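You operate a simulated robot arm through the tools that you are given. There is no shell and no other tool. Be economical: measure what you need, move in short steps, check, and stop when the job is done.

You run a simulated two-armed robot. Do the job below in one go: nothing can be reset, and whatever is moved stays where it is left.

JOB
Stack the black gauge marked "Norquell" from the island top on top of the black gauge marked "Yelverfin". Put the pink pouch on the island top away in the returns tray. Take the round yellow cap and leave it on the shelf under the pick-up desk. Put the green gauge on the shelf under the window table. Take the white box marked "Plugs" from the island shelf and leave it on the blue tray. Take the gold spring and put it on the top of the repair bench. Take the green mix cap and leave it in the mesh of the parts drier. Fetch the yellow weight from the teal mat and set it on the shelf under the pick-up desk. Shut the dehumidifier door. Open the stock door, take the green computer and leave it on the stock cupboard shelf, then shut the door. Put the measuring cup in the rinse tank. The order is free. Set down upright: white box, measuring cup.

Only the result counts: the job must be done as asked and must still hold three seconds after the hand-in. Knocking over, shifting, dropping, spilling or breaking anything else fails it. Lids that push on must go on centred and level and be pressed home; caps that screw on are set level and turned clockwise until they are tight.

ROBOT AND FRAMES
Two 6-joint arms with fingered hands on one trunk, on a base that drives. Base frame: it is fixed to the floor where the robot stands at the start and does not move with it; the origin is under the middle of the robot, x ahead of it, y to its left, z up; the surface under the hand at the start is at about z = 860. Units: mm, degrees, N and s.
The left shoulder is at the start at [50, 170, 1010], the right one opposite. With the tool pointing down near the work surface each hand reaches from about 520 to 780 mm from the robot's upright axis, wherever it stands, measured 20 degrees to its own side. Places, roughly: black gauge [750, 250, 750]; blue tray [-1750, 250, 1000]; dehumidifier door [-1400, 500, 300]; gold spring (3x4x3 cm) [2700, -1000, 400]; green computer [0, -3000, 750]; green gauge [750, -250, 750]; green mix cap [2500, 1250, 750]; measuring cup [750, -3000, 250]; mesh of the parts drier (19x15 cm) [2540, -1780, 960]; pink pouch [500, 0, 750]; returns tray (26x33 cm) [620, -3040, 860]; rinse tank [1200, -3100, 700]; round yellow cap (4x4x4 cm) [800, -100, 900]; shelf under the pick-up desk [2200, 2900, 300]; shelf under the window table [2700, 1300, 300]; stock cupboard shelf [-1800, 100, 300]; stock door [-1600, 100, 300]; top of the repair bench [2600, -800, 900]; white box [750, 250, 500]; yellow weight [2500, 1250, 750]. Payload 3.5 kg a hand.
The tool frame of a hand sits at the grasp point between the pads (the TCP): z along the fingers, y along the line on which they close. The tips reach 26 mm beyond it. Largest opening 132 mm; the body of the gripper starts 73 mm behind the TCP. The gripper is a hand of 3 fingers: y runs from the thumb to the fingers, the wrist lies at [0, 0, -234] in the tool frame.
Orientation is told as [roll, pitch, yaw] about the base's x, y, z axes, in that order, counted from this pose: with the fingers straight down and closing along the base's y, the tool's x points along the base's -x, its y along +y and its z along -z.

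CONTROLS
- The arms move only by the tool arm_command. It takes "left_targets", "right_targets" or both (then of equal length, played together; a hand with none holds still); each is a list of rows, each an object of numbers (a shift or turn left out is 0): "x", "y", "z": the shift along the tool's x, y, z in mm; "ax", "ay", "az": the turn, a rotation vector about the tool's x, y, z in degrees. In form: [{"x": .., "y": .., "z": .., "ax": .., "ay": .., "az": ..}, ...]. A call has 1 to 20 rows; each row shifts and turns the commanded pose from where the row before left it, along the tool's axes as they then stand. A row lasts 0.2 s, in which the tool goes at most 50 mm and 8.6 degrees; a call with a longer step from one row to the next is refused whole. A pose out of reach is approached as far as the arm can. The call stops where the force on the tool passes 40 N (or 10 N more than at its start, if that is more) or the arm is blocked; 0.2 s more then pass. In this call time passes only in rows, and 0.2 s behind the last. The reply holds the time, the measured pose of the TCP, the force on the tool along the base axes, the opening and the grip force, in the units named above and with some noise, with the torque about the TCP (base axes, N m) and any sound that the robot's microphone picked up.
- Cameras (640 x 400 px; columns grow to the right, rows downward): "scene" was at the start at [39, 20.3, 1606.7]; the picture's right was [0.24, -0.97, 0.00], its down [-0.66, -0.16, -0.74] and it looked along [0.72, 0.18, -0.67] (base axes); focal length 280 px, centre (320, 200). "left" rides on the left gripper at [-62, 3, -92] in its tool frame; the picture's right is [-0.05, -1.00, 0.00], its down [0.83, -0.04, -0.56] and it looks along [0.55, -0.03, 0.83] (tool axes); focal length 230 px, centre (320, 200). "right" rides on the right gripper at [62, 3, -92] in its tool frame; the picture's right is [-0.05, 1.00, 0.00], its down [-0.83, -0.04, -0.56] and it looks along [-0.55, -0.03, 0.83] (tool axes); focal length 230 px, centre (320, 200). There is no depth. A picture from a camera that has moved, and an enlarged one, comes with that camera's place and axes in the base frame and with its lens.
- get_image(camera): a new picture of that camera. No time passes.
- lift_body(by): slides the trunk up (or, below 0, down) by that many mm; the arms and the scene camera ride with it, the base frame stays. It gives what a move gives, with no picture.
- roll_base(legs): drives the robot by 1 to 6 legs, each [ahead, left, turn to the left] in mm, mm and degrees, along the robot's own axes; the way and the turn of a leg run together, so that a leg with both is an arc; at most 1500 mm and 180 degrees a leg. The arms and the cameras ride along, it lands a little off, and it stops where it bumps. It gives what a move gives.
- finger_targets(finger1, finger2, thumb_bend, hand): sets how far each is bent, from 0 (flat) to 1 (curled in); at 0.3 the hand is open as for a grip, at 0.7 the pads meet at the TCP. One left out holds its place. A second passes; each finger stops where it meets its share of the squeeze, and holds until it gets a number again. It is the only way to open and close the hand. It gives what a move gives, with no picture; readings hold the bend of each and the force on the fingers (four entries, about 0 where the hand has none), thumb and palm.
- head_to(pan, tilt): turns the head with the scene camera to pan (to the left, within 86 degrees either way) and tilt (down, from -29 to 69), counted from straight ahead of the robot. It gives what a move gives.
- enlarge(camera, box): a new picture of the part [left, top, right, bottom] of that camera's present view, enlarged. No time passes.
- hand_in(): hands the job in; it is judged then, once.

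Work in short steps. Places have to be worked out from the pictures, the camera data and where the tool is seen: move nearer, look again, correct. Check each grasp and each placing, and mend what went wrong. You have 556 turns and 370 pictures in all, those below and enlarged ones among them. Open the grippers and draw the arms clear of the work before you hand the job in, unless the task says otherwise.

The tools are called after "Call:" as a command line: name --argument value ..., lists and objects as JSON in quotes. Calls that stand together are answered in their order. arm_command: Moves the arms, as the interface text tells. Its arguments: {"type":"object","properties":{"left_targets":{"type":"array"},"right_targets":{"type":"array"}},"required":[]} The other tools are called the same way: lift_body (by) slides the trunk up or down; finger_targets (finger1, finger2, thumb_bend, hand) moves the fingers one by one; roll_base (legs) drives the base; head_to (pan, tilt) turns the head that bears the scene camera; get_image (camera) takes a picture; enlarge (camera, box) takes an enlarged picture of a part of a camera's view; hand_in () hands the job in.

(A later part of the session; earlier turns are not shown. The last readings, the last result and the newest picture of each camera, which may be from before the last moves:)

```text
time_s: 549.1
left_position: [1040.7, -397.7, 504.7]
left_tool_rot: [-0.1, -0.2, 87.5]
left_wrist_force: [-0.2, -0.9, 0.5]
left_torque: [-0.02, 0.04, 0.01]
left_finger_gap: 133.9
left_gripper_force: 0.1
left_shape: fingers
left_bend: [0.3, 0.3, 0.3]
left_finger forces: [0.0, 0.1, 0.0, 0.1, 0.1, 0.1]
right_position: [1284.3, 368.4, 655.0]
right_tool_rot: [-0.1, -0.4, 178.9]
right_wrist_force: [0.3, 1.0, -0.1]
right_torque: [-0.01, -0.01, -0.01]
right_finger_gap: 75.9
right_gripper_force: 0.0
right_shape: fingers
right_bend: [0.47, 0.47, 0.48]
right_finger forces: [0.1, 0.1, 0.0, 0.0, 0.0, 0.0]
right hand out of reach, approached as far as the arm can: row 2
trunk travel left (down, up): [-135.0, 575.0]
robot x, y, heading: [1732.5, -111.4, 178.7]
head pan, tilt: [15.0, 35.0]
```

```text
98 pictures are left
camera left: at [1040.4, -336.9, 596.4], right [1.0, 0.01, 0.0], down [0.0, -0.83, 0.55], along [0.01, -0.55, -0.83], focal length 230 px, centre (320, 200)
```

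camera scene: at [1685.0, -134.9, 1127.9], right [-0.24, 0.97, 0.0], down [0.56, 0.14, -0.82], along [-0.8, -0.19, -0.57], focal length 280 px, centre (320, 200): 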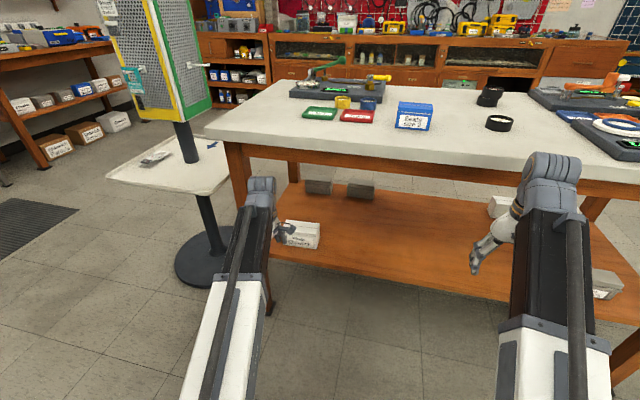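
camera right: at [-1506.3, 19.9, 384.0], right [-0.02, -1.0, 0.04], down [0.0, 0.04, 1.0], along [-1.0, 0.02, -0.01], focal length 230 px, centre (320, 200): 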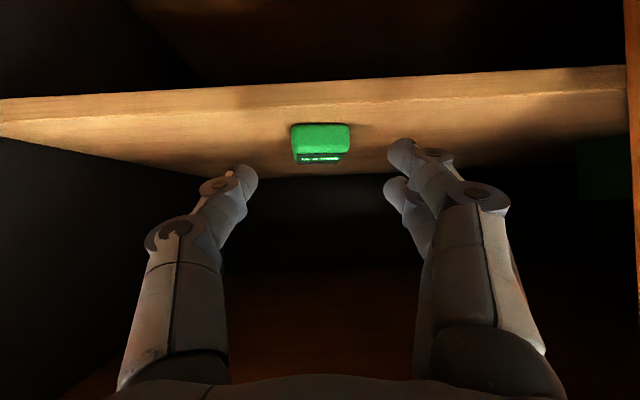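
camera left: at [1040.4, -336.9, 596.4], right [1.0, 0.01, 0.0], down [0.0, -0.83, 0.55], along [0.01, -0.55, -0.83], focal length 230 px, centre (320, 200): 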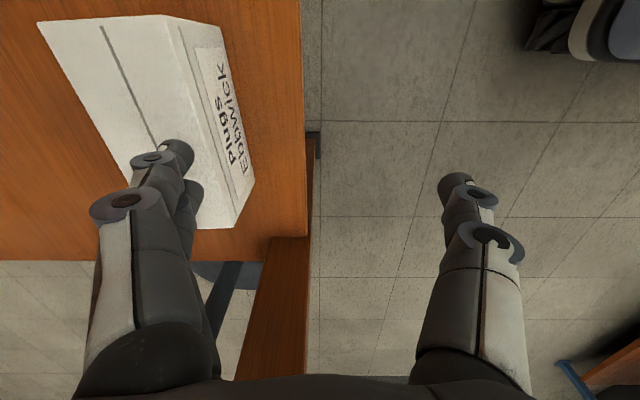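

Box centre ≈ [915,-403], 84 mm deep. Lower to z≈468 to clear the apron, then drive 126 in.

Call:
arm_command --left_targets '[{"z": 36}]'

Call:
roll_base --legs '[[124, 3, 0]]'

Call:
get_image --camera "left"

```text
time_s: 549.5
left_position: [1039.9, -397.7, 481.4]
left_tool_rot: [0.6, -0.1, 87.3]
left_wrist_force: [7.6, 1.7, 22.6]
left_torque: [0.1, 1.58, -0.15]
left_finger_gap: 136.8
left_gripper_force: 11.3
left_shape: fingers
left_bend: [0.3, 0.3, 0.3]
left_finger forces: [10.9, 11.4, 0.0, 0.1, 0.1, 0.1]
right_position: [1284.0, 370.0, 656.2]
right_tool_rot: [0.1, -0.4, 179.0]
right_wrist_force: [-1.2, -0.5, 0.1]
right_torque: [-0.03, 0.04, -0.03]
right_finger_gap: 76.0
right_gripper_force: 0.0
right_shape: fingers
right_bend: [0.47, 0.47, 0.48]
right_finger forces: [0.0, 0.0, 0.0, 0.0, 0.0, 0.0]
trunk travel left (down, up): [-135.0, 575.0]
robot x, y, heading: [1731.5, -112.9, 178.6]
head pan, tilt: [15.0, 35.0]
stopped in row 1 (left hand): the force on the tool passed its limit at 45 N (the readings are from after the stop); the commanded pose is now the measured one
```

```text
time_s: 550.6
left_position: [960.2, -400.1, 481.7]
left_tool_rot: [0.7, -0.1, 87.4]
left_wrist_force: [-1.3, 0.8, 8.2]
left_torque: [0.07, 0.7, -0.06]
left_finger_gap: 138.8
left_gripper_force: 4.0
left_shape: fingers
left_bend: [0.26, 0.26, 0.3]
left_finger forces: [5.0, 2.5, 0.0, 0.0, 0.0, 0.0]
right_position: [1202.7, 367.9, 656.0]
right_tool_rot: [0.0, -0.3, 179.0]
right_wrist_force: [0.4, -0.6, 0.1]
right_torque: [0.01, 0.01, 0.0]
right_finger_gap: 75.9
right_gripper_force: 0.0
right_shape: fingers
right_bend: [0.47, 0.47, 0.48]
right_finger forces: [0.0, 0.0, 0.0, 0.0, 0.0, 0.0]
trunk travel left (down, up): [-135.0, 575.0]
robot x, y, heading: [1652.8, -113.0, 178.8]
head pan, tilt: [15.0, 35.0]
stopped in leg 1: the force on the tool passed its limit at 41 N (the readings are from after the stop); the commanded pose is now the measured one
```

```text
97 pictures are left
camera left: at [961.0, -340.0, 573.4], right [1.0, 0.01, -0.01], down [0.01, -0.83, 0.55], along [-0.01, -0.55, -0.83], focal length 230 px, centre (320, 200)
```

left: 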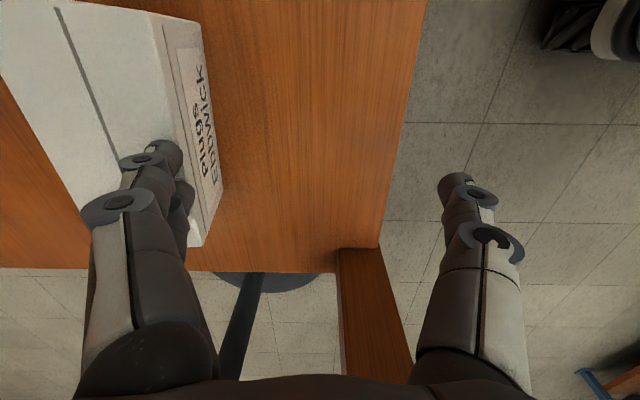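

The fingers had rested on the box top and dragged it. Raise clear and re-measure.

Call:
arm_command --left_targets '[{"z": -28}]'

Call:
get_image --camera "left"

Call:
get_image --camera "scene"

```text
time_s: 551.0
left_position: [961.3, -402.4, 502.5]
left_tool_rot: [0.1, -0.2, 87.5]
left_wrist_force: [0.2, -0.7, 0.9]
left_torque: [0.03, 0.0, -0.03]
left_finger_gap: 134.8
left_gripper_force: 0.0
left_shape: fingers
left_bend: [0.3, 0.3, 0.3]
left_finger forces: [0.1, 0.0, 0.0, 0.1, 0.0, 0.1]
right_position: [1201.0, 368.5, 654.5]
right_tool_rot: [-0.1, -0.1, 179.0]
right_wrist_force: [-1.4, 0.1, 0.6]
right_torque: [0.0, 0.01, 0.02]
right_finger_gap: 75.7
right_gripper_force: 0.0
right_shape: fingers
right_bend: [0.47, 0.47, 0.48]
right_finger forces: [0.0, 0.0, 0.0, 0.0, 0.0, 0.1]
trunk travel left (down, up): [-135.0, 575.0]
robot x, y, heading: [1652.2, -112.6, 178.7]
head pan, tilt: [15.0, 35.0]
```

```text
96 pictures are left
camera left: at [961.2, -341.2, 595.7], right [1.0, 0.01, 0.0], down [0.01, -0.83, 0.55], along [0.0, -0.55, -0.83], focal length 230 px, centre (320, 200)
```

left: 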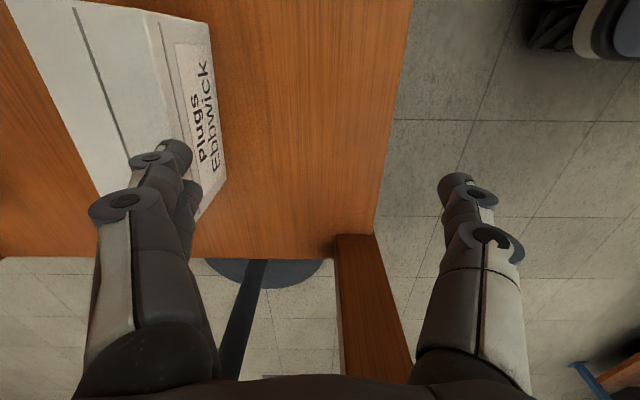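

```text
95 pictures are left
camera scene: at [1603.9, -135.8, 1126.9], right [-0.24, 0.97, 0.0], down [0.56, 0.14, -0.82], along [-0.79, -0.2, -0.57], focal length 280 px, centre (320, 200)
```

scene: 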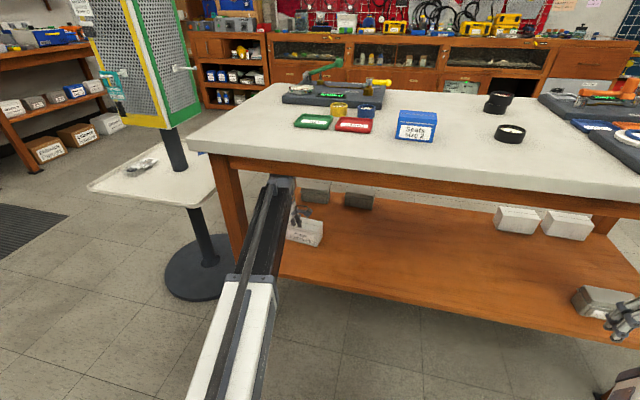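

Box moved to about x 795–862, y≈−392. Reposition the base for better reach: back out, strafe left, re-extend.

Call:
roll_base --legs '[[-160, 0, 0], [0, 185, 1]]'

Call:
arm_command --left_targets '[{"x": -46, "z": 8}, {"x": -46, "z": 8}, {"x": -46, "z": 8}, {"x": -46, "z": 8}, {"y": 30}, {"y": 30}]'

Call:
get_image --camera "left"

Call:
head_to --pan 0 --tilt 32

Call:
get_image --camera "scene"

```text
time_s: 553.5
left_position: [1122.5, -601.3, 507.4]
left_tool_rot: [0.5, -0.1, 88.6]
left_wrist_force: [-0.2, -0.2, 0.5]
left_torque: [0.0, 0.02, -0.01]
left_finger_gap: 134.6
left_gripper_force: 0.2
left_shape: fingers
left_bend: [0.3, 0.3, 0.3]
left_finger forces: [0.0, 0.0, 0.0, 0.0, 0.0, 0.1]
right_position: [1350.9, 172.9, 655.6]
right_tool_rot: [0.0, -0.3, -179.9]
right_wrist_force: [-0.5, -0.2, 0.5]
right_torque: [0.03, 0.02, -0.03]
right_finger_gap: 75.9
right_gripper_force: 0.0
right_shape: fingers
right_bend: [0.47, 0.47, 0.48]
right_finger forces: [0.0, 0.0, 0.0, 0.1, 0.0, 0.1]
trunk travel left (down, up): [-135.0, 575.0]
robot x, y, heading: [1807.4, -299.9, 179.9]
head pan, tilt: [15.0, 35.0]
```

```text
time_s: 555.0
left_position: [1069.8, -416.0, 476.3]
left_tool_rot: [0.5, -0.1, 88.6]
left_wrist_force: [0.8, 0.2, -0.5]
left_torque: [-0.01, 0.01, -0.01]
left_finger_gap: 134.4
left_gripper_force: 0.0
left_shape: fingers
left_bend: [0.3, 0.3, 0.3]
left_finger forces: [0.0, 0.0, 0.0, 0.0, 0.0, 0.1]
right_position: [1349.4, 172.7, 655.7]
right_tool_rot: [0.0, -0.3, -179.9]
right_wrist_force: [-1.1, 0.2, 0.9]
right_torque: [0.02, 0.01, 0.01]
right_finger_gap: 75.7
right_gripper_force: 0.1
right_shape: fingers
right_bend: [0.47, 0.47, 0.48]
right_finger forces: [0.1, 0.1, 0.0, 0.1, 0.0, 0.1]
trunk travel left (down, up): [-135.0, 575.0]
robot x, y, heading: [1806.7, -300.5, 179.7]
head pan, tilt: [15.0, 35.0]
```

```text
94 pictures are left
camera left: at [1067.9, -355.6, 567.4], right [1.0, 0.03, -0.01], down [0.03, -0.83, 0.55], along [0.01, -0.55, -0.83], focal length 230 px, centre (320, 200)
```

left: 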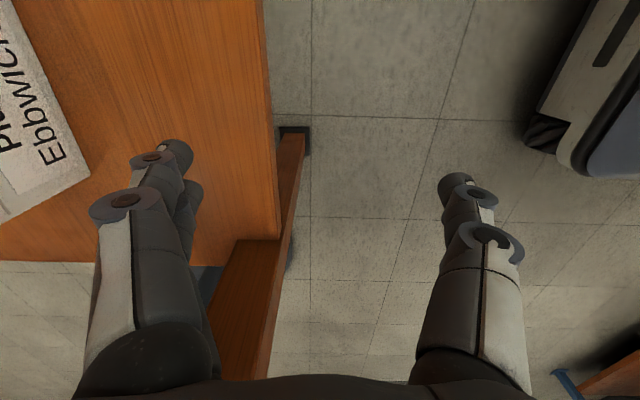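

```text
time_s: 555.7
left_position: [1068.9, -416.7, 474.7]
left_tool_rot: [0.7, -0.1, 88.6]
left_wrist_force: [0.0, 0.5, 1.2]
left_torque: [-0.03, -0.02, -0.03]
left_finger_gap: 134.7
left_gripper_force: 0.1
left_shape: fingers
left_bend: [0.3, 0.3, 0.3]
left_finger forces: [0.0, 0.1, 0.0, 0.1, 0.0, 0.0]
right_position: [1351.8, 173.4, 656.4]
right_tool_rot: [0.0, -0.3, -180.0]
right_wrist_force: [-0.6, -0.2, 0.2]
right_torque: [0.0, -0.02, 0.02]
right_finger_gap: 75.9
right_gripper_force: 0.1
right_shape: fingers
right_bend: [0.47, 0.47, 0.48]
right_finger forces: [0.0, 0.1, 0.0, 0.0, 0.0, 0.0]
trunk travel left (down, up): [-135.0, 575.0]
robot x, y, heading: [1807.7, -298.8, 179.8]
head pan, tilt: [0.0, 32.0]
```

```text
93 pictures are left
camera scene: at [1757.7, -299.9, 1132.5], right [0.0, 1.0, 0.0], down [0.53, 0.0, -0.85], along [-0.85, 0.0, -0.53], focal length 280 px, centre (320, 200)
```

scene: 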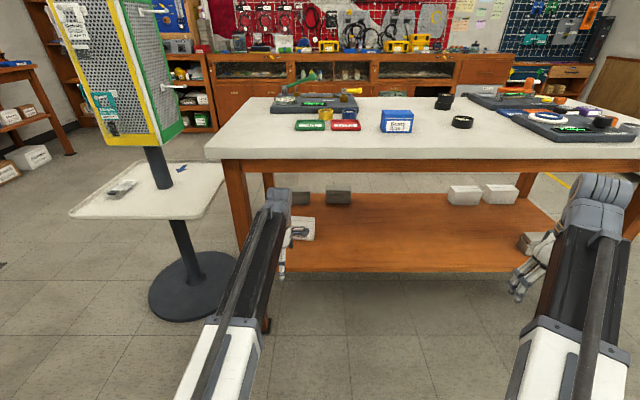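

Drive in 100 at this height, then raise 30 and go over the box.

Call:
roll_base --legs '[[100, 0, 0]]'

Call:
arm_command --left_targets '[{"z": -32}]'

Call:
roll_base --legs '[[100, 0, 0]]'

Call:
get_image --camera "left"

```text
time_s: 556.9
left_position: [968.9, -414.6, 475.3]
left_tool_rot: [0.7, -0.1, 88.5]
left_wrist_force: [-0.9, 0.1, -0.7]
left_torque: [0.01, -0.01, 0.02]
left_finger_gap: 134.7
left_gripper_force: 0.0
left_shape: fingers
left_bend: [0.3, 0.3, 0.3]
left_finger forces: [0.0, 0.0, 0.1, 0.0, 0.1, 0.0]
right_position: [1250.8, 173.3, 654.7]
right_tool_rot: [0.2, -0.3, -180.1]
right_wrist_force: [0.0, -0.2, 0.1]
right_torque: [0.01, -0.03, 0.0]
right_finger_gap: 75.8
right_gripper_force: 0.1
right_shape: fingers
right_bend: [0.47, 0.47, 0.48]
right_finger forces: [0.0, 0.0, 0.1, 0.0, 0.0, 0.0]
trunk travel left (down, up): [-135.0, 575.0]
robot x, y, heading: [1708.8, -301.0, 179.8]
head pan, tilt: [0.0, 32.0]
```

```text
time_s: 557.3
left_position: [969.9, -414.6, 502.8]
left_tool_rot: [0.2, 0.0, 88.4]
left_wrist_force: [-0.7, -0.4, 0.2]
left_torque: [-0.04, 0.04, 0.0]
left_finger_gap: 134.5
left_gripper_force: 0.1
left_shape: fingers
left_bend: [0.3, 0.3, 0.3]
left_finger forces: [0.1, 0.1, 0.0, 0.0, 0.0, 0.0]
right_position: [1250.3, 172.4, 654.5]
right_tool_rot: [-0.1, -0.2, -180.0]
right_wrist_force: [-0.5, -0.5, 0.2]
right_torque: [0.04, 0.0, 0.0]
right_finger_gap: 75.6
right_gripper_force: 0.2
right_shape: fingers
right_bend: [0.47, 0.47, 0.48]
right_finger forces: [0.1, 0.0, 0.1, 0.0, 0.0, 0.0]
trunk travel left (down, up): [-135.0, 575.0]
robot x, y, heading: [1714.2, -300.6, 179.8]
head pan, tilt: [0.0, 32.0]
```

```text
time_s: 558.4
left_position: [870.3, -415.6, 508.1]
left_tool_rot: [0.6, 0.0, 88.4]
left_wrist_force: [0.8, 0.0, 0.3]
left_torque: [0.01, -0.01, -0.01]
left_finger_gap: 134.6
left_gripper_force: 0.1
left_shape: fingers
left_bend: [0.3, 0.3, 0.3]
left_finger forces: [0.0, 0.1, 0.0, 0.0, 0.1, 0.0]
right_position: [1152.6, 173.8, 656.2]
right_tool_rot: [0.0, -0.4, -180.0]
right_wrist_force: [0.0, -0.9, -0.2]
right_torque: [0.02, 0.01, 0.0]
right_finger_gap: 75.8
right_gripper_force: 0.0
right_shape: fingers
right_bend: [0.47, 0.47, 0.48]
right_finger forces: [0.1, 0.0, 0.0, 0.0, 0.0, 0.1]
trunk travel left (down, up): [-135.0, 575.0]
robot x, y, heading: [1614.1, -298.7, 179.9]
head pan, tilt: [0.0, 32.0]
```

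```text
92 pictures are left
camera left: at [869.7, -354.5, 601.0], right [1.0, 0.03, -0.01], down [0.03, -0.83, 0.55], along [0.01, -0.55, -0.83], focal length 230 px, centre (320, 200)
```

left: 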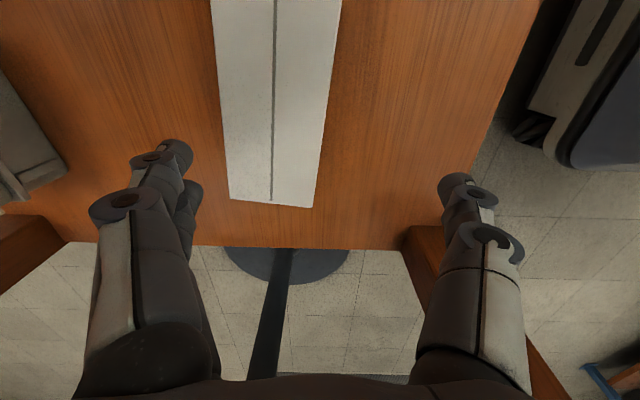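

Box centre ≈ [838,-389]. Align and descend around it.

Call:
arm_command --left_targets '[{"x": -13, "y": 16}, {"x": -12, "y": 16}, {"z": 25}, {"z": 25}]'

Call:
get_image --camera "left"

```text
time_s: 559.4
left_position: [871.2, -391.0, 455.0]
left_tool_rot: [0.7, -0.1, 88.5]
left_wrist_force: [-0.9, -0.3, 0.3]
left_torque: [-0.04, 0.05, -0.03]
left_finger_gap: 134.6
left_gripper_force: 0.4
left_shape: fingers
left_bend: [0.3, 0.29, 0.3]
left_finger forces: [0.0, 1.0, 0.0, 0.0, 0.0, 0.1]
left hand out of reach, approached as far as the arm can: row 1, 2
right_position: [1152.5, 174.3, 655.0]
right_tool_rot: [-0.1, -0.3, -180.0]
right_wrist_force: [-0.3, 0.5, 0.4]
right_torque: [0.01, -0.01, 0.0]
right_finger_gap: 75.7
right_gripper_force: 0.1
right_shape: fingers
right_bend: [0.47, 0.47, 0.48]
right_finger forces: [0.0, 0.0, 0.0, 0.1, 0.0, 0.0]
trunk travel left (down, up): [-135.0, 575.0]
robot x, y, heading: [1608.0, -297.9, 180.0]
head pan, tilt: [0.0, 32.0]
```

```text
91 pictures are left
camera left: at [870.8, -331.1, 547.4], right [1.0, 0.03, -0.01], down [0.03, -0.83, 0.55], along [0.0, -0.55, -0.83], focal length 230 px, centre (320, 200)
```

left: 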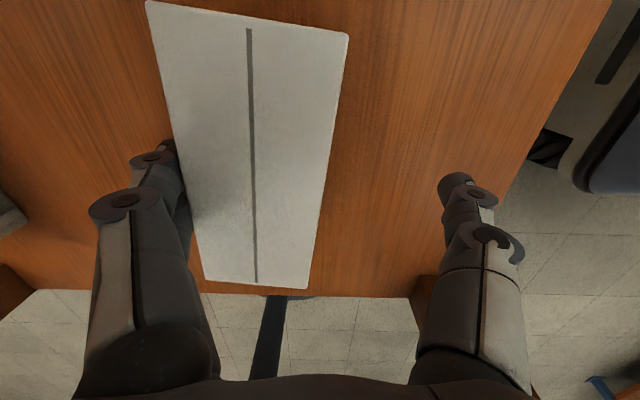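

Arm at reach limit; raise, drive 30 forward, then lower.

Call:
arm_command --left_targets '[{"z": -45}]'

Call:
roll_base --legs '[[34, 0, 0]]'

Call:
get_image --camera "left"

```text
time_s: 559.8
left_position: [873.2, -390.7, 499.7]
left_tool_rot: [0.6, -0.2, 88.5]
left_wrist_force: [0.2, -0.8, -0.1]
left_torque: [0.0, -0.01, -0.01]
left_finger_gap: 134.6
left_gripper_force: 0.1
left_shape: fingers
left_bend: [0.3, 0.3, 0.3]
left_finger forces: [0.1, 0.0, 0.1, 0.0, 0.0, 0.1]
right_position: [1151.4, 174.0, 655.0]
right_tool_rot: [0.1, -0.3, -180.0]
right_wrist_force: [0.0, 0.6, -0.1]
right_torque: [0.0, -0.04, -0.01]
right_finger_gap: 75.8
right_gripper_force: 0.2
right_shape: fingers
right_bend: [0.47, 0.47, 0.48]
right_finger forces: [0.1, 0.0, 0.0, 0.0, 0.0, 0.1]
trunk travel left (down, up): [-135.0, 575.0]
robot x, y, heading: [1610.1, -302.3, 179.6]
head pan, tilt: [0.0, 32.0]
```

```text
time_s: 560.7
left_position: [838.7, -390.6, 499.8]
left_tool_rot: [0.6, -0.2, 88.4]
left_wrist_force: [-0.2, 0.3, -0.1]
left_torque: [0.01, -0.02, 0.0]
left_finger_gap: 134.3
left_gripper_force: 0.1
left_shape: fingers
left_bend: [0.3, 0.3, 0.3]
left_finger forces: [0.1, 0.0, 0.0, 0.0, 0.1, 0.0]
right_position: [1118.1, 173.9, 655.3]
right_tool_rot: [0.0, -0.3, -180.0]
right_wrist_force: [0.1, -0.1, -0.7]
right_torque: [-0.01, 0.02, 0.0]
right_finger_gap: 75.9
right_gripper_force: 0.1
right_shape: fingers
right_bend: [0.47, 0.47, 0.48]
right_finger forces: [0.0, 0.0, 0.0, 0.0, 0.1, 0.0]
trunk travel left (down, up): [-135.0, 575.0]
robot x, y, heading: [1575.0, -300.2, 179.7]
head pan, tilt: [0.0, 32.0]
```

```text
90 pictures are left
camera left: at [838.3, -329.7, 592.3], right [1.0, 0.03, -0.01], down [0.03, -0.83, 0.55], along [0.01, -0.55, -0.83], focal length 230 px, centre (320, 200)
```

left: 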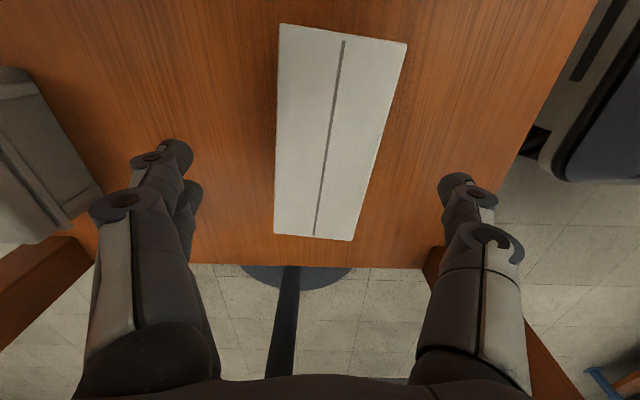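

Aligned. Descend 70 mm and close.

Call:
arm_command --left_targets '[{"y": -4, "z": 35}, {"z": 35}]'

Call:
finger_targets --hand "left" --finger1 0.62 --finger2 0.62 --thumb_bend 0.62

Call:
get_image --camera "left"

```text
time_s: 561.3
left_position: [842.1, -390.4, 429.4]
left_tool_rot: [0.6, -0.1, 88.4]
left_wrist_force: [-0.6, 1.5, 0.2]
left_torque: [-0.02, 0.01, -0.02]
left_finger_gap: 134.5
left_gripper_force: 0.0
left_shape: fingers
left_bend: [0.3, 0.3, 0.3]
left_finger forces: [0.1, 0.0, 0.0, 0.1, 0.0, 0.0]
right_position: [1118.8, 174.0, 654.3]
right_tool_rot: [0.0, -0.3, -179.9]
right_wrist_force: [0.5, 0.2, -0.1]
right_torque: [-0.02, 0.01, 0.03]
right_finger_gap: 75.5
right_gripper_force: 0.0
right_shape: fingers
right_bend: [0.47, 0.47, 0.48]
right_finger forces: [0.0, 0.0, 0.0, 0.0, 0.0, 0.1]
trunk travel left (down, up): [-135.0, 575.0]
robot x, y, heading: [1577.9, -298.9, 179.5]
head pan, tilt: [0.0, 32.0]
```

```text
time_s: 562.3
left_position: [842.4, -389.9, 429.6]
left_tool_rot: [0.6, -0.1, 88.5]
left_wrist_force: [0.1, 0.9, 0.3]
left_torque: [0.01, 0.02, 0.02]
left_finger_gap: 59.3
left_gripper_force: 12.7
left_shape: fingers
left_bend: [0.53, 0.53, 0.56]
left_finger forces: [6.1, 6.8, 0.0, 0.0, 12.7, 0.0]
right_position: [1119.3, 175.6, 655.1]
right_tool_rot: [0.0, -0.3, -180.1]
right_wrist_force: [0.5, -0.3, 0.1]
right_torque: [0.01, -0.03, 0.01]
right_finger_gap: 75.9
right_gripper_force: 0.1
right_shape: fingers
right_bend: [0.47, 0.47, 0.48]
right_finger forces: [0.0, 0.0, 0.1, 0.0, 0.0, 0.1]
trunk travel left (down, up): [-135.0, 575.0]
robot x, y, heading: [1575.8, -298.9, 180.0]
head pan, tilt: [0.0, 32.0]
```

```text
89 pictures are left
camera left: at [841.9, -329.8, 521.9], right [1.0, 0.03, -0.01], down [0.03, -0.83, 0.55], along [0.01, -0.55, -0.83], focal length 230 px, centre (320, 200)
```

left: 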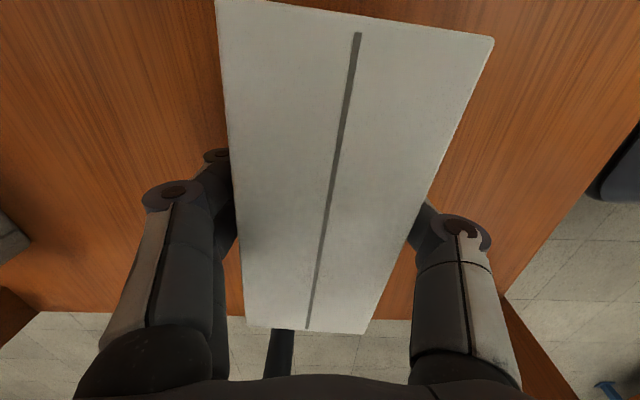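

Squeeze a bit more, lift 26 mm, and back out.

Call:
finger_targets --hand "left" --finger1 0.7 --finger2 0.7 --thumb_bend 0.72

Call:
arm_command --left_targets '[{"z": -26}]'

Call:
roll_base --legs '[[-330, 0, 0]]'

Call:
get_image --camera "left"

Call:
get_image --camera "scene"

```text
time_s: 563.3
left_position: [842.9, -390.7, 430.2]
left_tool_rot: [0.7, -0.1, 88.6]
left_wrist_force: [0.1, 0.7, -0.5]
left_torque: [0.01, -0.01, 0.0]
left_finger_gap: 58.1
left_gripper_force: 23.9
left_shape: fingers
left_bend: [0.52, 0.51, 0.6]
left_finger forces: [12.2, 12.3, 0.1, 0.1, 24.3, 0.0]
right_position: [1118.8, 173.2, 655.1]
right_tool_rot: [0.0, -0.3, -180.0]
right_wrist_force: [0.5, 0.0, -0.2]
right_torque: [-0.02, -0.02, 0.04]
right_finger_gap: 75.9
right_gripper_force: 0.0
right_shape: fingers
right_bend: [0.47, 0.47, 0.48]
right_finger forces: [0.1, 0.1, 0.1, 0.0, 0.1, 0.1]
trunk travel left (down, up): [-135.0, 575.0]
robot x, y, heading: [1577.4, -302.6, 179.7]
head pan, tilt: [0.0, 32.0]
```

```text
time_s: 563.7
left_position: [841.2, -390.1, 455.6]
left_tool_rot: [0.5, 0.0, 88.5]
left_wrist_force: [0.7, 1.1, -2.3]
left_torque: [-0.03, 0.0, -0.02]
left_finger_gap: 58.5
left_gripper_force: 24.3
left_shape: fingers
left_bend: [0.52, 0.51, 0.6]
left_finger forces: [12.2, 12.2, 0.0, 0.0, 24.3, 0.0]
right_position: [1119.2, 173.6, 655.5]
right_tool_rot: [0.0, -0.3, -180.1]
right_wrist_force: [0.7, -0.7, 0.0]
right_torque: [-0.03, 0.01, 0.0]
right_finger_gap: 75.8
right_gripper_force: 0.1
right_shape: fingers
right_bend: [0.47, 0.47, 0.48]
right_finger forces: [0.0, 0.0, 0.1, 0.0, 0.1, 0.0]
trunk travel left (down, up): [-135.0, 575.0]
robot x, y, heading: [1574.3, -300.7, 180.1]
head pan, tilt: [0.0, 32.0]
```

```text
time_s: 565.9
left_position: [1177.4, -392.9, 455.2]
left_tool_rot: [0.6, -0.1, 88.6]
left_wrist_force: [0.5, 0.2, -1.7]
left_torque: [-0.02, 0.03, 0.01]
left_finger_gap: 58.1
left_gripper_force: 24.4
left_shape: fingers
left_bend: [0.52, 0.51, 0.6]
left_finger forces: [12.2, 12.2, 0.0, 0.0, 24.2, 0.0]
right_position: [1450.9, 171.5, 655.3]
right_tool_rot: [0.0, -0.3, -179.9]
right_wrist_force: [-0.5, -0.4, 0.6]
right_torque: [-0.02, 0.02, -0.01]
right_finger_gap: 75.6
right_gripper_force: 0.0
right_shape: fingers
right_bend: [0.47, 0.47, 0.48]
right_finger forces: [0.0, 0.1, 0.0, 0.1, 0.0, 0.0]
trunk travel left (down, up): [-135.0, 575.0]
robot x, y, heading: [1915.4, -296.4, 179.6]
head pan, tilt: [0.0, 32.0]
```

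```text
88 pictures are left
camera left: at [1177.2, -332.0, 547.9], right [1.0, 0.03, -0.01], down [0.03, -0.83, 0.55], along [0.01, -0.55, -0.83], focal length 230 px, centre (320, 200)
```

left: 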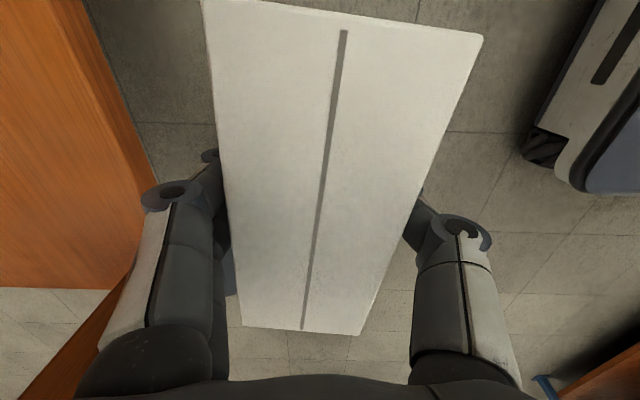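

```text
87 pictures are left
camera scene: at [1860.0, -300.0, 1132.5], right [0.0, 1.0, 0.0], down [0.53, 0.0, -0.85], along [-0.85, 0.0, -0.53], focal length 280 px, centre (320, 200)
```

scene: 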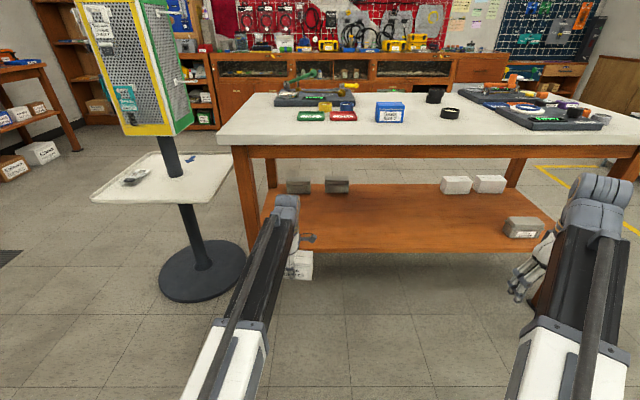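

Box held level. Raise the trunk and drive round to the counter with the blue tray.

Call:
lift_body --by 400

Call:
lift_body --by 170

Call:
roll_base --legs '[[0, -1500, 0], [0, -100, 0], [1500, 0, 0], [800, 0, 0], [0, 800, 0]]'

Call:
head_to --pan 0 --tilt 35

Call:
get_image --camera "scene"

```text
time_s: 569.7
left_position: [1176.1, -392.6, 855.3]
left_tool_rot: [0.5, -0.1, 88.6]
left_wrist_force: [0.4, -0.1, -2.1]
left_torque: [0.02, 0.0, 0.01]
left_finger_gap: 58.3
left_gripper_force: 23.6
left_shape: fingers
left_bend: [0.52, 0.51, 0.6]
left_finger forces: [12.2, 12.2, 0.0, 0.0, 24.3, 0.1]
right_position: [1452.6, 172.9, 1054.9]
right_tool_rot: [0.1, -0.3, -180.0]
right_wrist_force: [1.1, -0.8, 0.2]
right_torque: [-0.02, 0.0, -0.01]
right_finger_gap: 75.7
right_gripper_force: 0.0
right_shape: fingers
right_bend: [0.47, 0.47, 0.48]
right_finger forces: [0.0, 0.0, 0.0, 0.0, 0.0, 0.0]
trunk travel left (down, up): [-535.0, 175.0]
robot x, y, heading: [1913.1, -302.1, 180.1]
head pan, tilt: [0.0, 32.0]
```

```text
time_s: 571.6
left_position: [1176.2, -392.8, 1026.2]
left_tool_rot: [0.6, -0.1, 88.5]
left_wrist_force: [-0.5, 1.1, -2.6]
left_torque: [-0.03, 0.02, 0.01]
left_finger_gap: 58.2
left_gripper_force: 25.0
left_shape: fingers
left_bend: [0.52, 0.51, 0.6]
left_finger forces: [12.1, 12.2, 0.0, 0.1, 24.3, 0.1]
right_position: [1452.6, 172.8, 1224.7]
right_tool_rot: [-0.1, -0.3, -179.8]
right_wrist_force: [-0.2, 0.4, -0.1]
right_torque: [-0.02, 0.01, 0.01]
right_finger_gap: 75.7
right_gripper_force: 0.1
right_shape: fingers
right_bend: [0.47, 0.47, 0.48]
right_finger forces: [0.0, 0.0, 0.0, 0.0, 0.0, 0.1]
trunk travel left (down, up): [-705.0, 5.0]
robot x, y, heading: [1908.0, -300.1, 180.0]
head pan, tilt: [0.0, 32.0]
```

```text
time_s: 594.7
left_position: [-1117.2, 438.4, 1024.9]
left_tool_rot: [0.6, -0.1, 88.2]
left_wrist_force: [0.5, -0.1, -2.6]
left_torque: [0.03, -0.07, 0.04]
left_finger_gap: 58.2
left_gripper_force: 24.7
left_shape: fingers
left_bend: [0.52, 0.51, 0.6]
left_finger forces: [12.3, 12.2, 0.1, 0.0, 24.3, 0.1]
right_position: [-838.7, 1003.3, 1224.8]
right_tool_rot: [0.0, -0.3, 179.9]
right_wrist_force: [-0.4, -0.2, 0.2]
right_torque: [0.02, 0.01, 0.0]
right_finger_gap: 76.0
right_gripper_force: 0.0
right_shape: fingers
right_bend: [0.47, 0.47, 0.48]
right_finger forces: [0.0, 0.0, 0.0, 0.1, 0.0, 0.1]
trunk travel left (down, up): [-705.0, 5.0]
robot x, y, heading: [-382.2, 527.1, 179.8]
head pan, tilt: [0.0, 32.0]
```

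```text
time_s: 595.3
left_position: [-1116.9, 439.2, 1025.3]
left_tool_rot: [0.7, -0.1, 88.2]
left_wrist_force: [0.9, 0.1, -2.7]
left_torque: [0.01, -0.02, 0.01]
left_finger_gap: 58.1
left_gripper_force: 24.4
left_shape: fingers
left_bend: [0.52, 0.51, 0.6]
left_finger forces: [12.2, 12.2, 0.0, 0.0, 24.3, 0.0]
right_position: [-839.9, 1002.7, 1224.6]
right_tool_rot: [-0.1, -0.3, 179.9]
right_wrist_force: [-0.1, -0.2, 0.3]
right_torque: [0.03, 0.01, 0.02]
right_finger_gap: 75.8
right_gripper_force: 0.0
right_shape: fingers
right_bend: [0.47, 0.47, 0.48]
right_finger forces: [0.0, 0.0, 0.1, 0.0, 0.0, 0.0]
trunk travel left (down, up): [-705.0, 5.0]
robot x, y, heading: [-382.6, 527.1, 179.8]
head pan, tilt: [0.0, 35.0]
```

```text
86 pictures are left
camera scene: at [-432.4, 528.6, 1697.9], right [0.01, 1.0, 0.0], down [0.57, 0.0, -0.82], along [-0.82, 0.0, -0.57], focal length 280 px, centre (320, 200)
```

scene: 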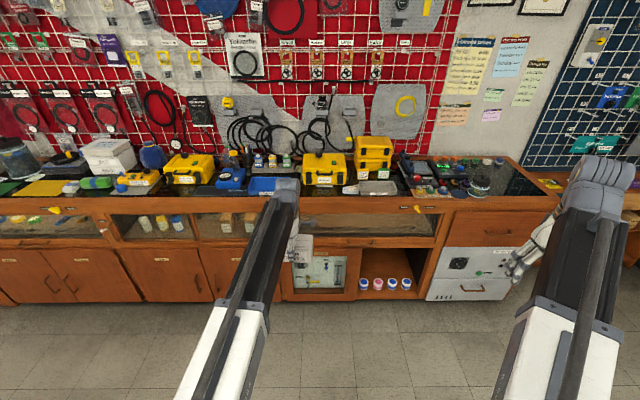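

Call:
enlarge --camera "scene" --box '[190, 130, 410, 240]'

Call:
get_image --camera "right"

```text
2.91 times, centred on (300, 185) of scene
camera zoom: at [-432.4, 528.6, 1697.9], right [0.01, 1.0, 0.0], down [0.57, 0.0, -0.82], along [-0.82, 0.0, -0.57], focal length 816 px, centre (378, 244)
```

zoom: 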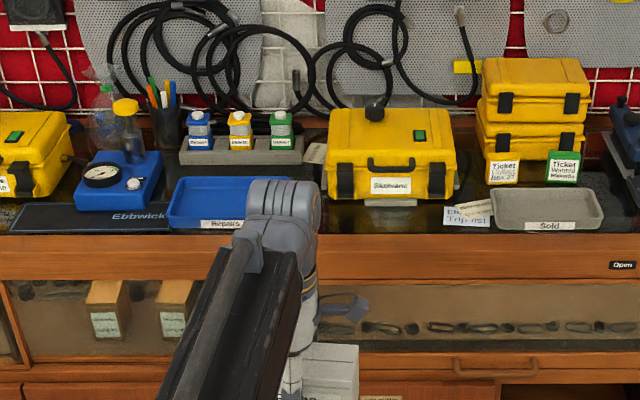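

```text
84 pictures are left
camera right: at [-777.7, 1000.0, 1317.3], right [-0.05, -1.0, 0.0], down [-0.83, 0.05, 0.56], along [-0.56, 0.03, -0.83], focal length 230 px, centre (320, 200)
```

right: 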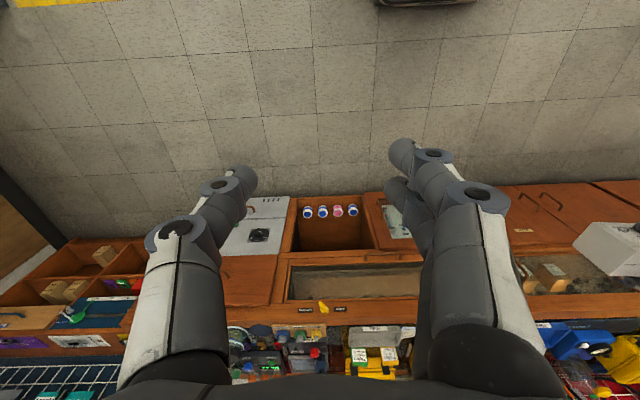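

Blue "Repairs" tray ≈ x −1585…−1745, y 150–315. Raise the box, line up, and drive closer.

Call:
arm_command --left_targets '[{"y": -40}, {"y": -30}, {"z": -40}, {"z": -40}]'

Call:
roll_base --legs '[[0, 205, 0], [450, 0, 0]]'

Call:
get_image --camera "left"

Call:
get_image --camera "scene"

```text
time_s: 596.3
left_position: [-1045.9, 439.0, 1104.6]
left_tool_rot: [0.6, -0.1, 88.3]
left_wrist_force: [-0.3, -0.7, -2.7]
left_torque: [0.03, 0.01, 0.01]
left_finger_gap: 58.1
left_gripper_force: 23.5
left_shape: fingers
left_bend: [0.52, 0.51, 0.6]
left_finger forces: [12.1, 12.0, 0.1, 0.0, 24.1, 0.1]
right_position: [-839.4, 1003.6, 1225.2]
right_tool_rot: [0.0, -0.3, 179.9]
right_wrist_force: [0.7, 0.5, 0.7]
right_torque: [0.01, -0.01, -0.02]
right_finger_gap: 75.8
right_gripper_force: 0.1
right_shape: fingers
right_bend: [0.47, 0.47, 0.48]
right_finger forces: [0.0, 0.0, 0.0, 0.0, 0.0, 0.0]
trunk travel left (down, up): [-705.0, 5.0]
robot x, y, heading: [-382.0, 524.6, 179.8]
head pan, tilt: [0.0, 35.0]
```

```text
time_s: 600.2
left_position: [-1490.7, 225.1, 1104.0]
left_tool_rot: [0.6, -0.1, 89.0]
left_wrist_force: [-0.2, 0.0, -2.6]
left_torque: [-0.01, -0.02, 0.01]
left_finger_gap: 58.2
left_gripper_force: 24.5
left_shape: fingers
left_bend: [0.52, 0.51, 0.6]
left_finger forces: [12.2, 12.0, 0.0, 0.1, 24.0, 0.1]
right_position: [-1291.4, 792.3, 1224.7]
right_tool_rot: [0.0, -0.3, -179.5]
right_wrist_force: [0.1, 0.7, -0.1]
right_torque: [-0.02, 0.0, -0.03]
right_finger_gap: 76.0
right_gripper_force: 0.2
right_shape: fingers
right_bend: [0.47, 0.47, 0.48]
right_finger forces: [0.1, 0.0, 0.0, 0.0, 0.0, 0.1]
trunk travel left (down, up): [-705.0, 5.0]
robot x, y, heading: [-832.6, 325.2, -179.6]
head pan, tilt: [0.0, 35.0]
```

```text
83 pictures are left
camera left: at [-1492.2, 286.1, 1196.7], right [1.0, 0.03, -0.01], down [0.03, -0.83, 0.55], along [0.01, -0.55, -0.83], focal length 230 px, centre (320, 200)
```

left: 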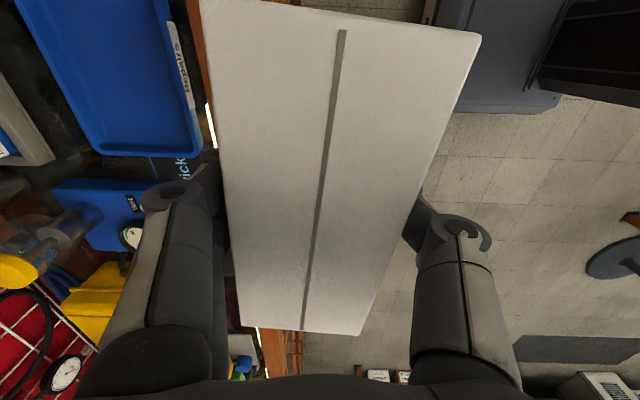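

```text
82 pictures are left
camera scene: at [-879.0, 322.6, 1697.8], right [-0.01, 1.0, 0.0], down [0.57, 0.0, -0.82], along [-0.82, 0.0, -0.57], focal length 280 px, centre (320, 200)
```

scene: 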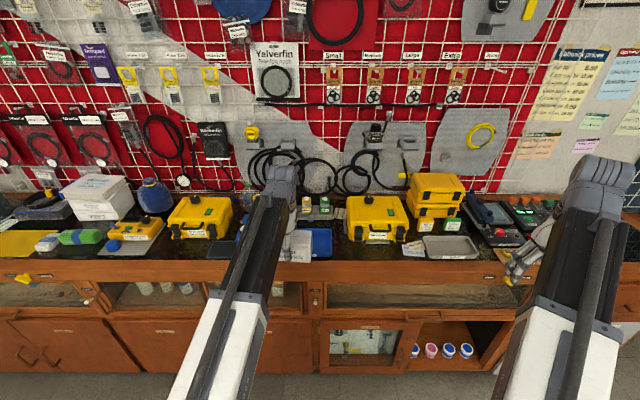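

Tray ≈ x −1625…−1740, y 182–373; centre ≈[-1682,278]. Move over it.

Call:
roll_base --legs '[[100, -53, 0], [90, 0, 0]]'

Call:
get_image --camera "left"

Call:
get_image --camera "scene"

```text
time_s: 602.1
left_position: [-1681.5, 278.6, 1103.7]
left_tool_rot: [0.5, -0.1, 88.9]
left_wrist_force: [-0.4, 0.1, -1.2]
left_torque: [-0.02, -0.04, -0.03]
left_finger_gap: 58.2
left_gripper_force: 23.9
left_shape: fingers
left_bend: [0.52, 0.51, 0.6]
left_finger forces: [12.1, 11.9, 0.0, 0.0, 24.1, 0.0]
right_position: [-1479.5, 846.0, 1224.7]
right_tool_rot: [-0.1, -0.2, -179.6]
right_wrist_force: [-0.1, 0.0, -0.5]
right_torque: [0.01, -0.05, -0.04]
right_finger_gap: 76.1
right_gripper_force: 0.0
right_shape: fingers
right_bend: [0.47, 0.47, 0.48]
right_finger forces: [0.0, 0.1, 0.0, 0.0, 0.0, 0.0]
trunk travel left (down, up): [-705.0, 5.0]
robot x, y, heading: [-1016.5, 376.9, -179.9]
head pan, tilt: [0.0, 35.0]
```

```text
81 pictures are left
camera left: at [-1681.8, 340.4, 1196.1], right [1.0, 0.03, -0.01], down [0.03, -0.83, 0.55], along [0.01, -0.55, -0.83], focal length 230 px, centre (320, 200)
```

left: 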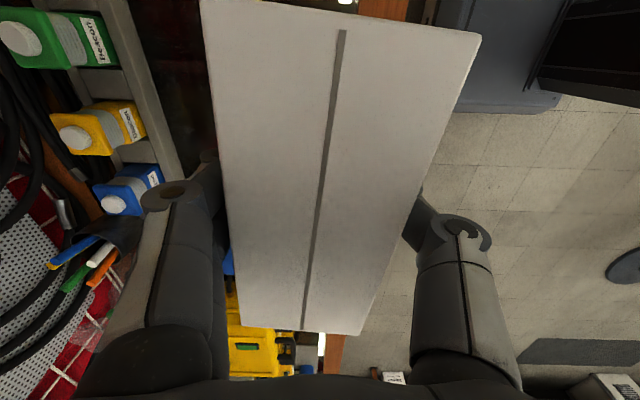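

```text
80 pictures are left
camera scene: at [-1068.9, 376.0, 1697.7], right [0.0, 1.0, 0.0], down [0.57, 0.0, -0.82], along [-0.82, 0.0, -0.57], focal length 280 px, centre (320, 200)
```

scene: 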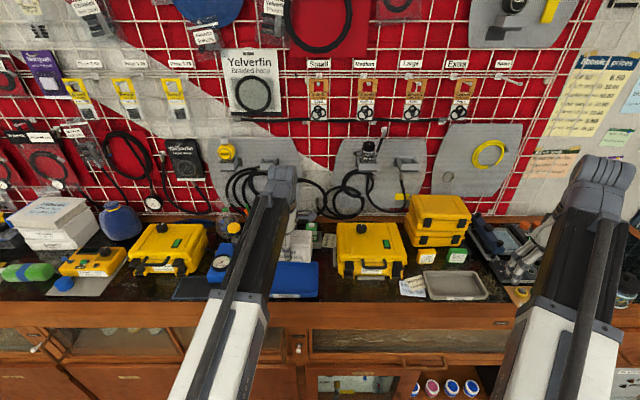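

Positioned over the tray. Lower to contact.

Call:
arm_command --left_targets '[{"z": 40}, {"z": 35}]'

Call:
get_image --camera "scene"

Call:
get_image --camera "left"

```text
time_s: 602.7
left_position: [-1679.5, 278.9, 1030.9]
left_tool_rot: [0.6, 0.0, 89.0]
left_wrist_force: [0.0, 0.2, -2.7]
left_torque: [0.01, -0.01, -0.02]
left_finger_gap: 57.9
left_gripper_force: 23.7
left_shape: fingers
left_bend: [0.52, 0.51, 0.6]
left_finger forces: [12.0, 12.0, 0.0, 0.0, 23.9, 0.1]
right_position: [-1477.7, 845.1, 1224.6]
right_tool_rot: [0.1, -0.3, -179.6]
right_wrist_force: [-0.7, 0.1, -0.4]
right_torque: [0.01, 0.03, -0.01]
right_finger_gap: 76.0
right_gripper_force: 0.0
right_shape: fingers
right_bend: [0.47, 0.47, 0.48]
right_finger forces: [0.0, 0.1, 0.0, 0.0, 0.0, 0.0]
trunk travel left (down, up): [-705.0, 5.0]
robot x, y, heading: [-1014.8, 376.7, -179.9]
head pan, tilt: [0.0, 35.0]
```

```text
79 pictures are left
camera scene: at [-1066.4, 375.8, 1697.9], right [0.0, 1.0, 0.0], down [0.57, 0.0, -0.82], along [-0.82, 0.0, -0.57], focal length 280 px, centre (320, 200)
```

scene: 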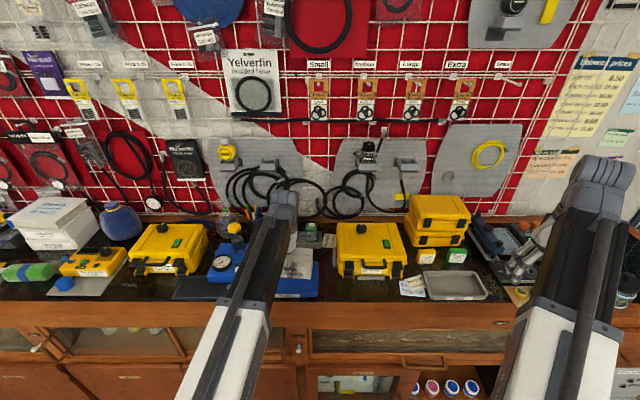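

```text
78 pictures are left
camera left: at [-1679.6, 340.2, 1122.5], right [1.0, 0.03, -0.01], down [0.03, -0.83, 0.55], along [0.01, -0.55, -0.83], focal length 230 px, centre (320, 200)
```

left: 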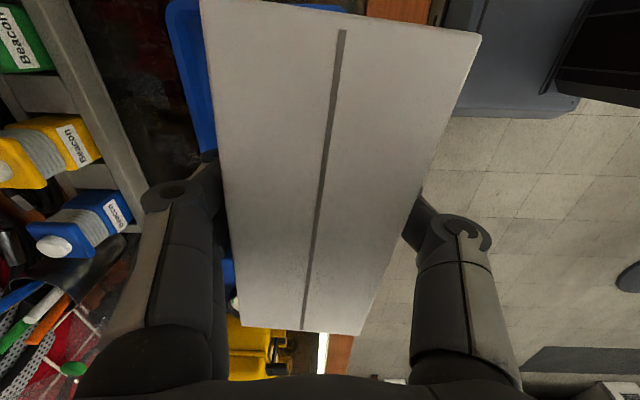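

Shift 12 mm farther in, then lower in small steps.

Call:
arm_command --left_targets '[{"y": 12}, {"z": 10}]'

Call:
arm_command --left_targets '[{"z": 6}, {"z": 5}]'

Call:
arm_command --left_targets '[{"z": 5}]'

Call:
arm_command --left_targets '[{"z": 5}]'

```text
time_s: 603.3
left_position: [-1691.6, 279.9, 1020.2]
left_tool_rot: [0.6, -0.1, 89.0]
left_wrist_force: [-0.8, 1.0, -2.0]
left_torque: [0.0, -0.01, -0.03]
left_finger_gap: 57.9
left_gripper_force: 24.3
left_shape: fingers
left_bend: [0.52, 0.51, 0.6]
left_finger forces: [12.1, 11.9, 0.0, 0.0, 23.9, 0.0]
right_position: [-1478.8, 846.5, 1224.8]
right_tool_rot: [0.0, -0.4, -179.7]
right_wrist_force: [0.3, 0.8, -0.2]
right_torque: [0.03, 0.02, 0.02]
right_finger_gap: 75.8
right_gripper_force: 0.1
right_shape: fingers
right_bend: [0.47, 0.47, 0.48]
right_finger forces: [0.0, 0.1, 0.0, 0.0, 0.1, 0.0]
trunk travel left (down, up): [-705.0, 5.0]
robot x, y, heading: [-1017.1, 373.0, -179.9]
head pan, tilt: [0.0, 35.0]
```

```text
time_s: 603.9
left_position: [-1692.0, 281.2, 1008.0]
left_tool_rot: [0.6, -0.1, 88.9]
left_wrist_force: [-0.9, 0.5, -2.6]
left_torque: [-0.03, -0.04, 0.01]
left_finger_gap: 58.3
left_gripper_force: 24.4
left_shape: fingers
left_bend: [0.52, 0.51, 0.6]
left_finger forces: [12.2, 12.0, 0.0, 0.1, 24.0, 0.0]
right_position: [-1478.2, 846.3, 1224.1]
right_tool_rot: [0.0, -0.3, -179.6]
right_wrist_force: [0.2, 0.1, -0.5]
right_torque: [0.02, -0.02, -0.01]
right_finger_gap: 75.7
right_gripper_force: 0.1
right_shape: fingers
right_bend: [0.47, 0.47, 0.48]
right_finger forces: [0.0, 0.0, 0.1, 0.1, 0.1, 0.1]
trunk travel left (down, up): [-705.0, 5.0]
robot x, y, heading: [-1018.2, 377.0, -179.7]
head pan, tilt: [0.0, 35.0]
```

```text
time_s: 604.3
left_position: [-1692.5, 280.8, 1003.5]
left_tool_rot: [0.6, -0.1, 88.9]
left_wrist_force: [0.5, -0.2, -1.9]
left_torque: [0.01, -0.01, 0.03]
left_finger_gap: 58.4
left_gripper_force: 24.1
left_shape: fingers
left_bend: [0.52, 0.51, 0.6]
left_finger forces: [12.0, 12.0, 0.1, 0.0, 24.1, 0.1]
right_position: [-1478.4, 846.0, 1224.7]
right_tool_rot: [-0.1, -0.3, -179.6]
right_wrist_force: [0.2, 0.3, 0.2]
right_torque: [0.01, 0.06, -0.01]
right_finger_gap: 75.5
right_gripper_force: 0.0
right_shape: fingers
right_bend: [0.47, 0.47, 0.48]
right_finger forces: [0.0, 0.0, 0.0, 0.1, 0.0, 0.0]
trunk travel left (down, up): [-705.0, 5.0]
robot x, y, heading: [-1013.7, 377.7, -179.7]
head pan, tilt: [0.0, 35.0]
```

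```text
time_s: 604.7
left_position: [-1692.5, 280.3, 998.0]
left_tool_rot: [0.6, -0.2, 88.9]
left_wrist_force: [-0.7, -0.3, -2.4]
left_torque: [-0.01, 0.01, 0.01]
left_finger_gap: 58.2
left_gripper_force: 23.9
left_shape: fingers
left_bend: [0.52, 0.51, 0.6]
left_finger forces: [12.1, 12.1, 0.1, 0.1, 23.9, 0.2]
right_position: [-1478.1, 846.8, 1224.8]
right_tool_rot: [0.0, -0.2, -179.6]
right_wrist_force: [0.6, 0.4, -0.7]
right_torque: [0.0, -0.02, -0.02]
right_finger_gap: 75.8
right_gripper_force: 0.1
right_shape: fingers
right_bend: [0.47, 0.47, 0.48]
right_finger forces: [0.0, 0.0, 0.0, 0.0, 0.1, 0.1]
trunk travel left (down, up): [-705.0, 5.0]
robot x, y, heading: [-1014.3, 378.6, -180.0]
head pan, tilt: [0.0, 35.0]
```

Call:
get_image --camera "left"

Call:
enlarge --camera "scene" --box '[200, 200, 400, 320]'

```text
77 pictures are left
camera left: at [-1693.1, 341.2, 1091.4], right [1.0, 0.03, -0.01], down [0.03, -0.83, 0.55], along [0.01, -0.55, -0.83], focal length 230 px, centre (320, 200)
```

left: 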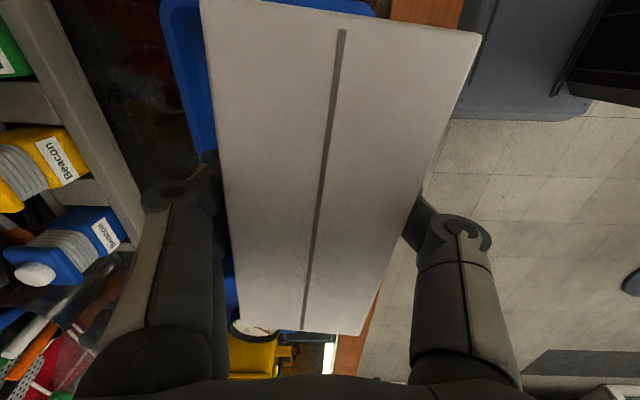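

```text
3.20 times, centred on (300, 260) of scene
camera zoom: at [-1066.7, 375.9, 1697.8], right [0.0, 1.0, 0.0], down [0.57, 0.0, -0.82], along [-0.82, 0.0, -0.57], focal length 897 px, centre (384, 8)
```

zoom: 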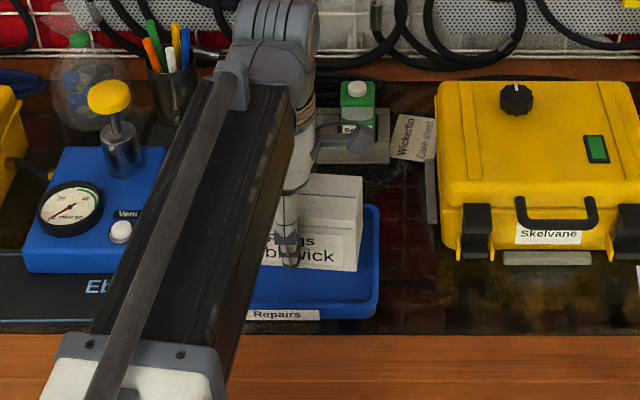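

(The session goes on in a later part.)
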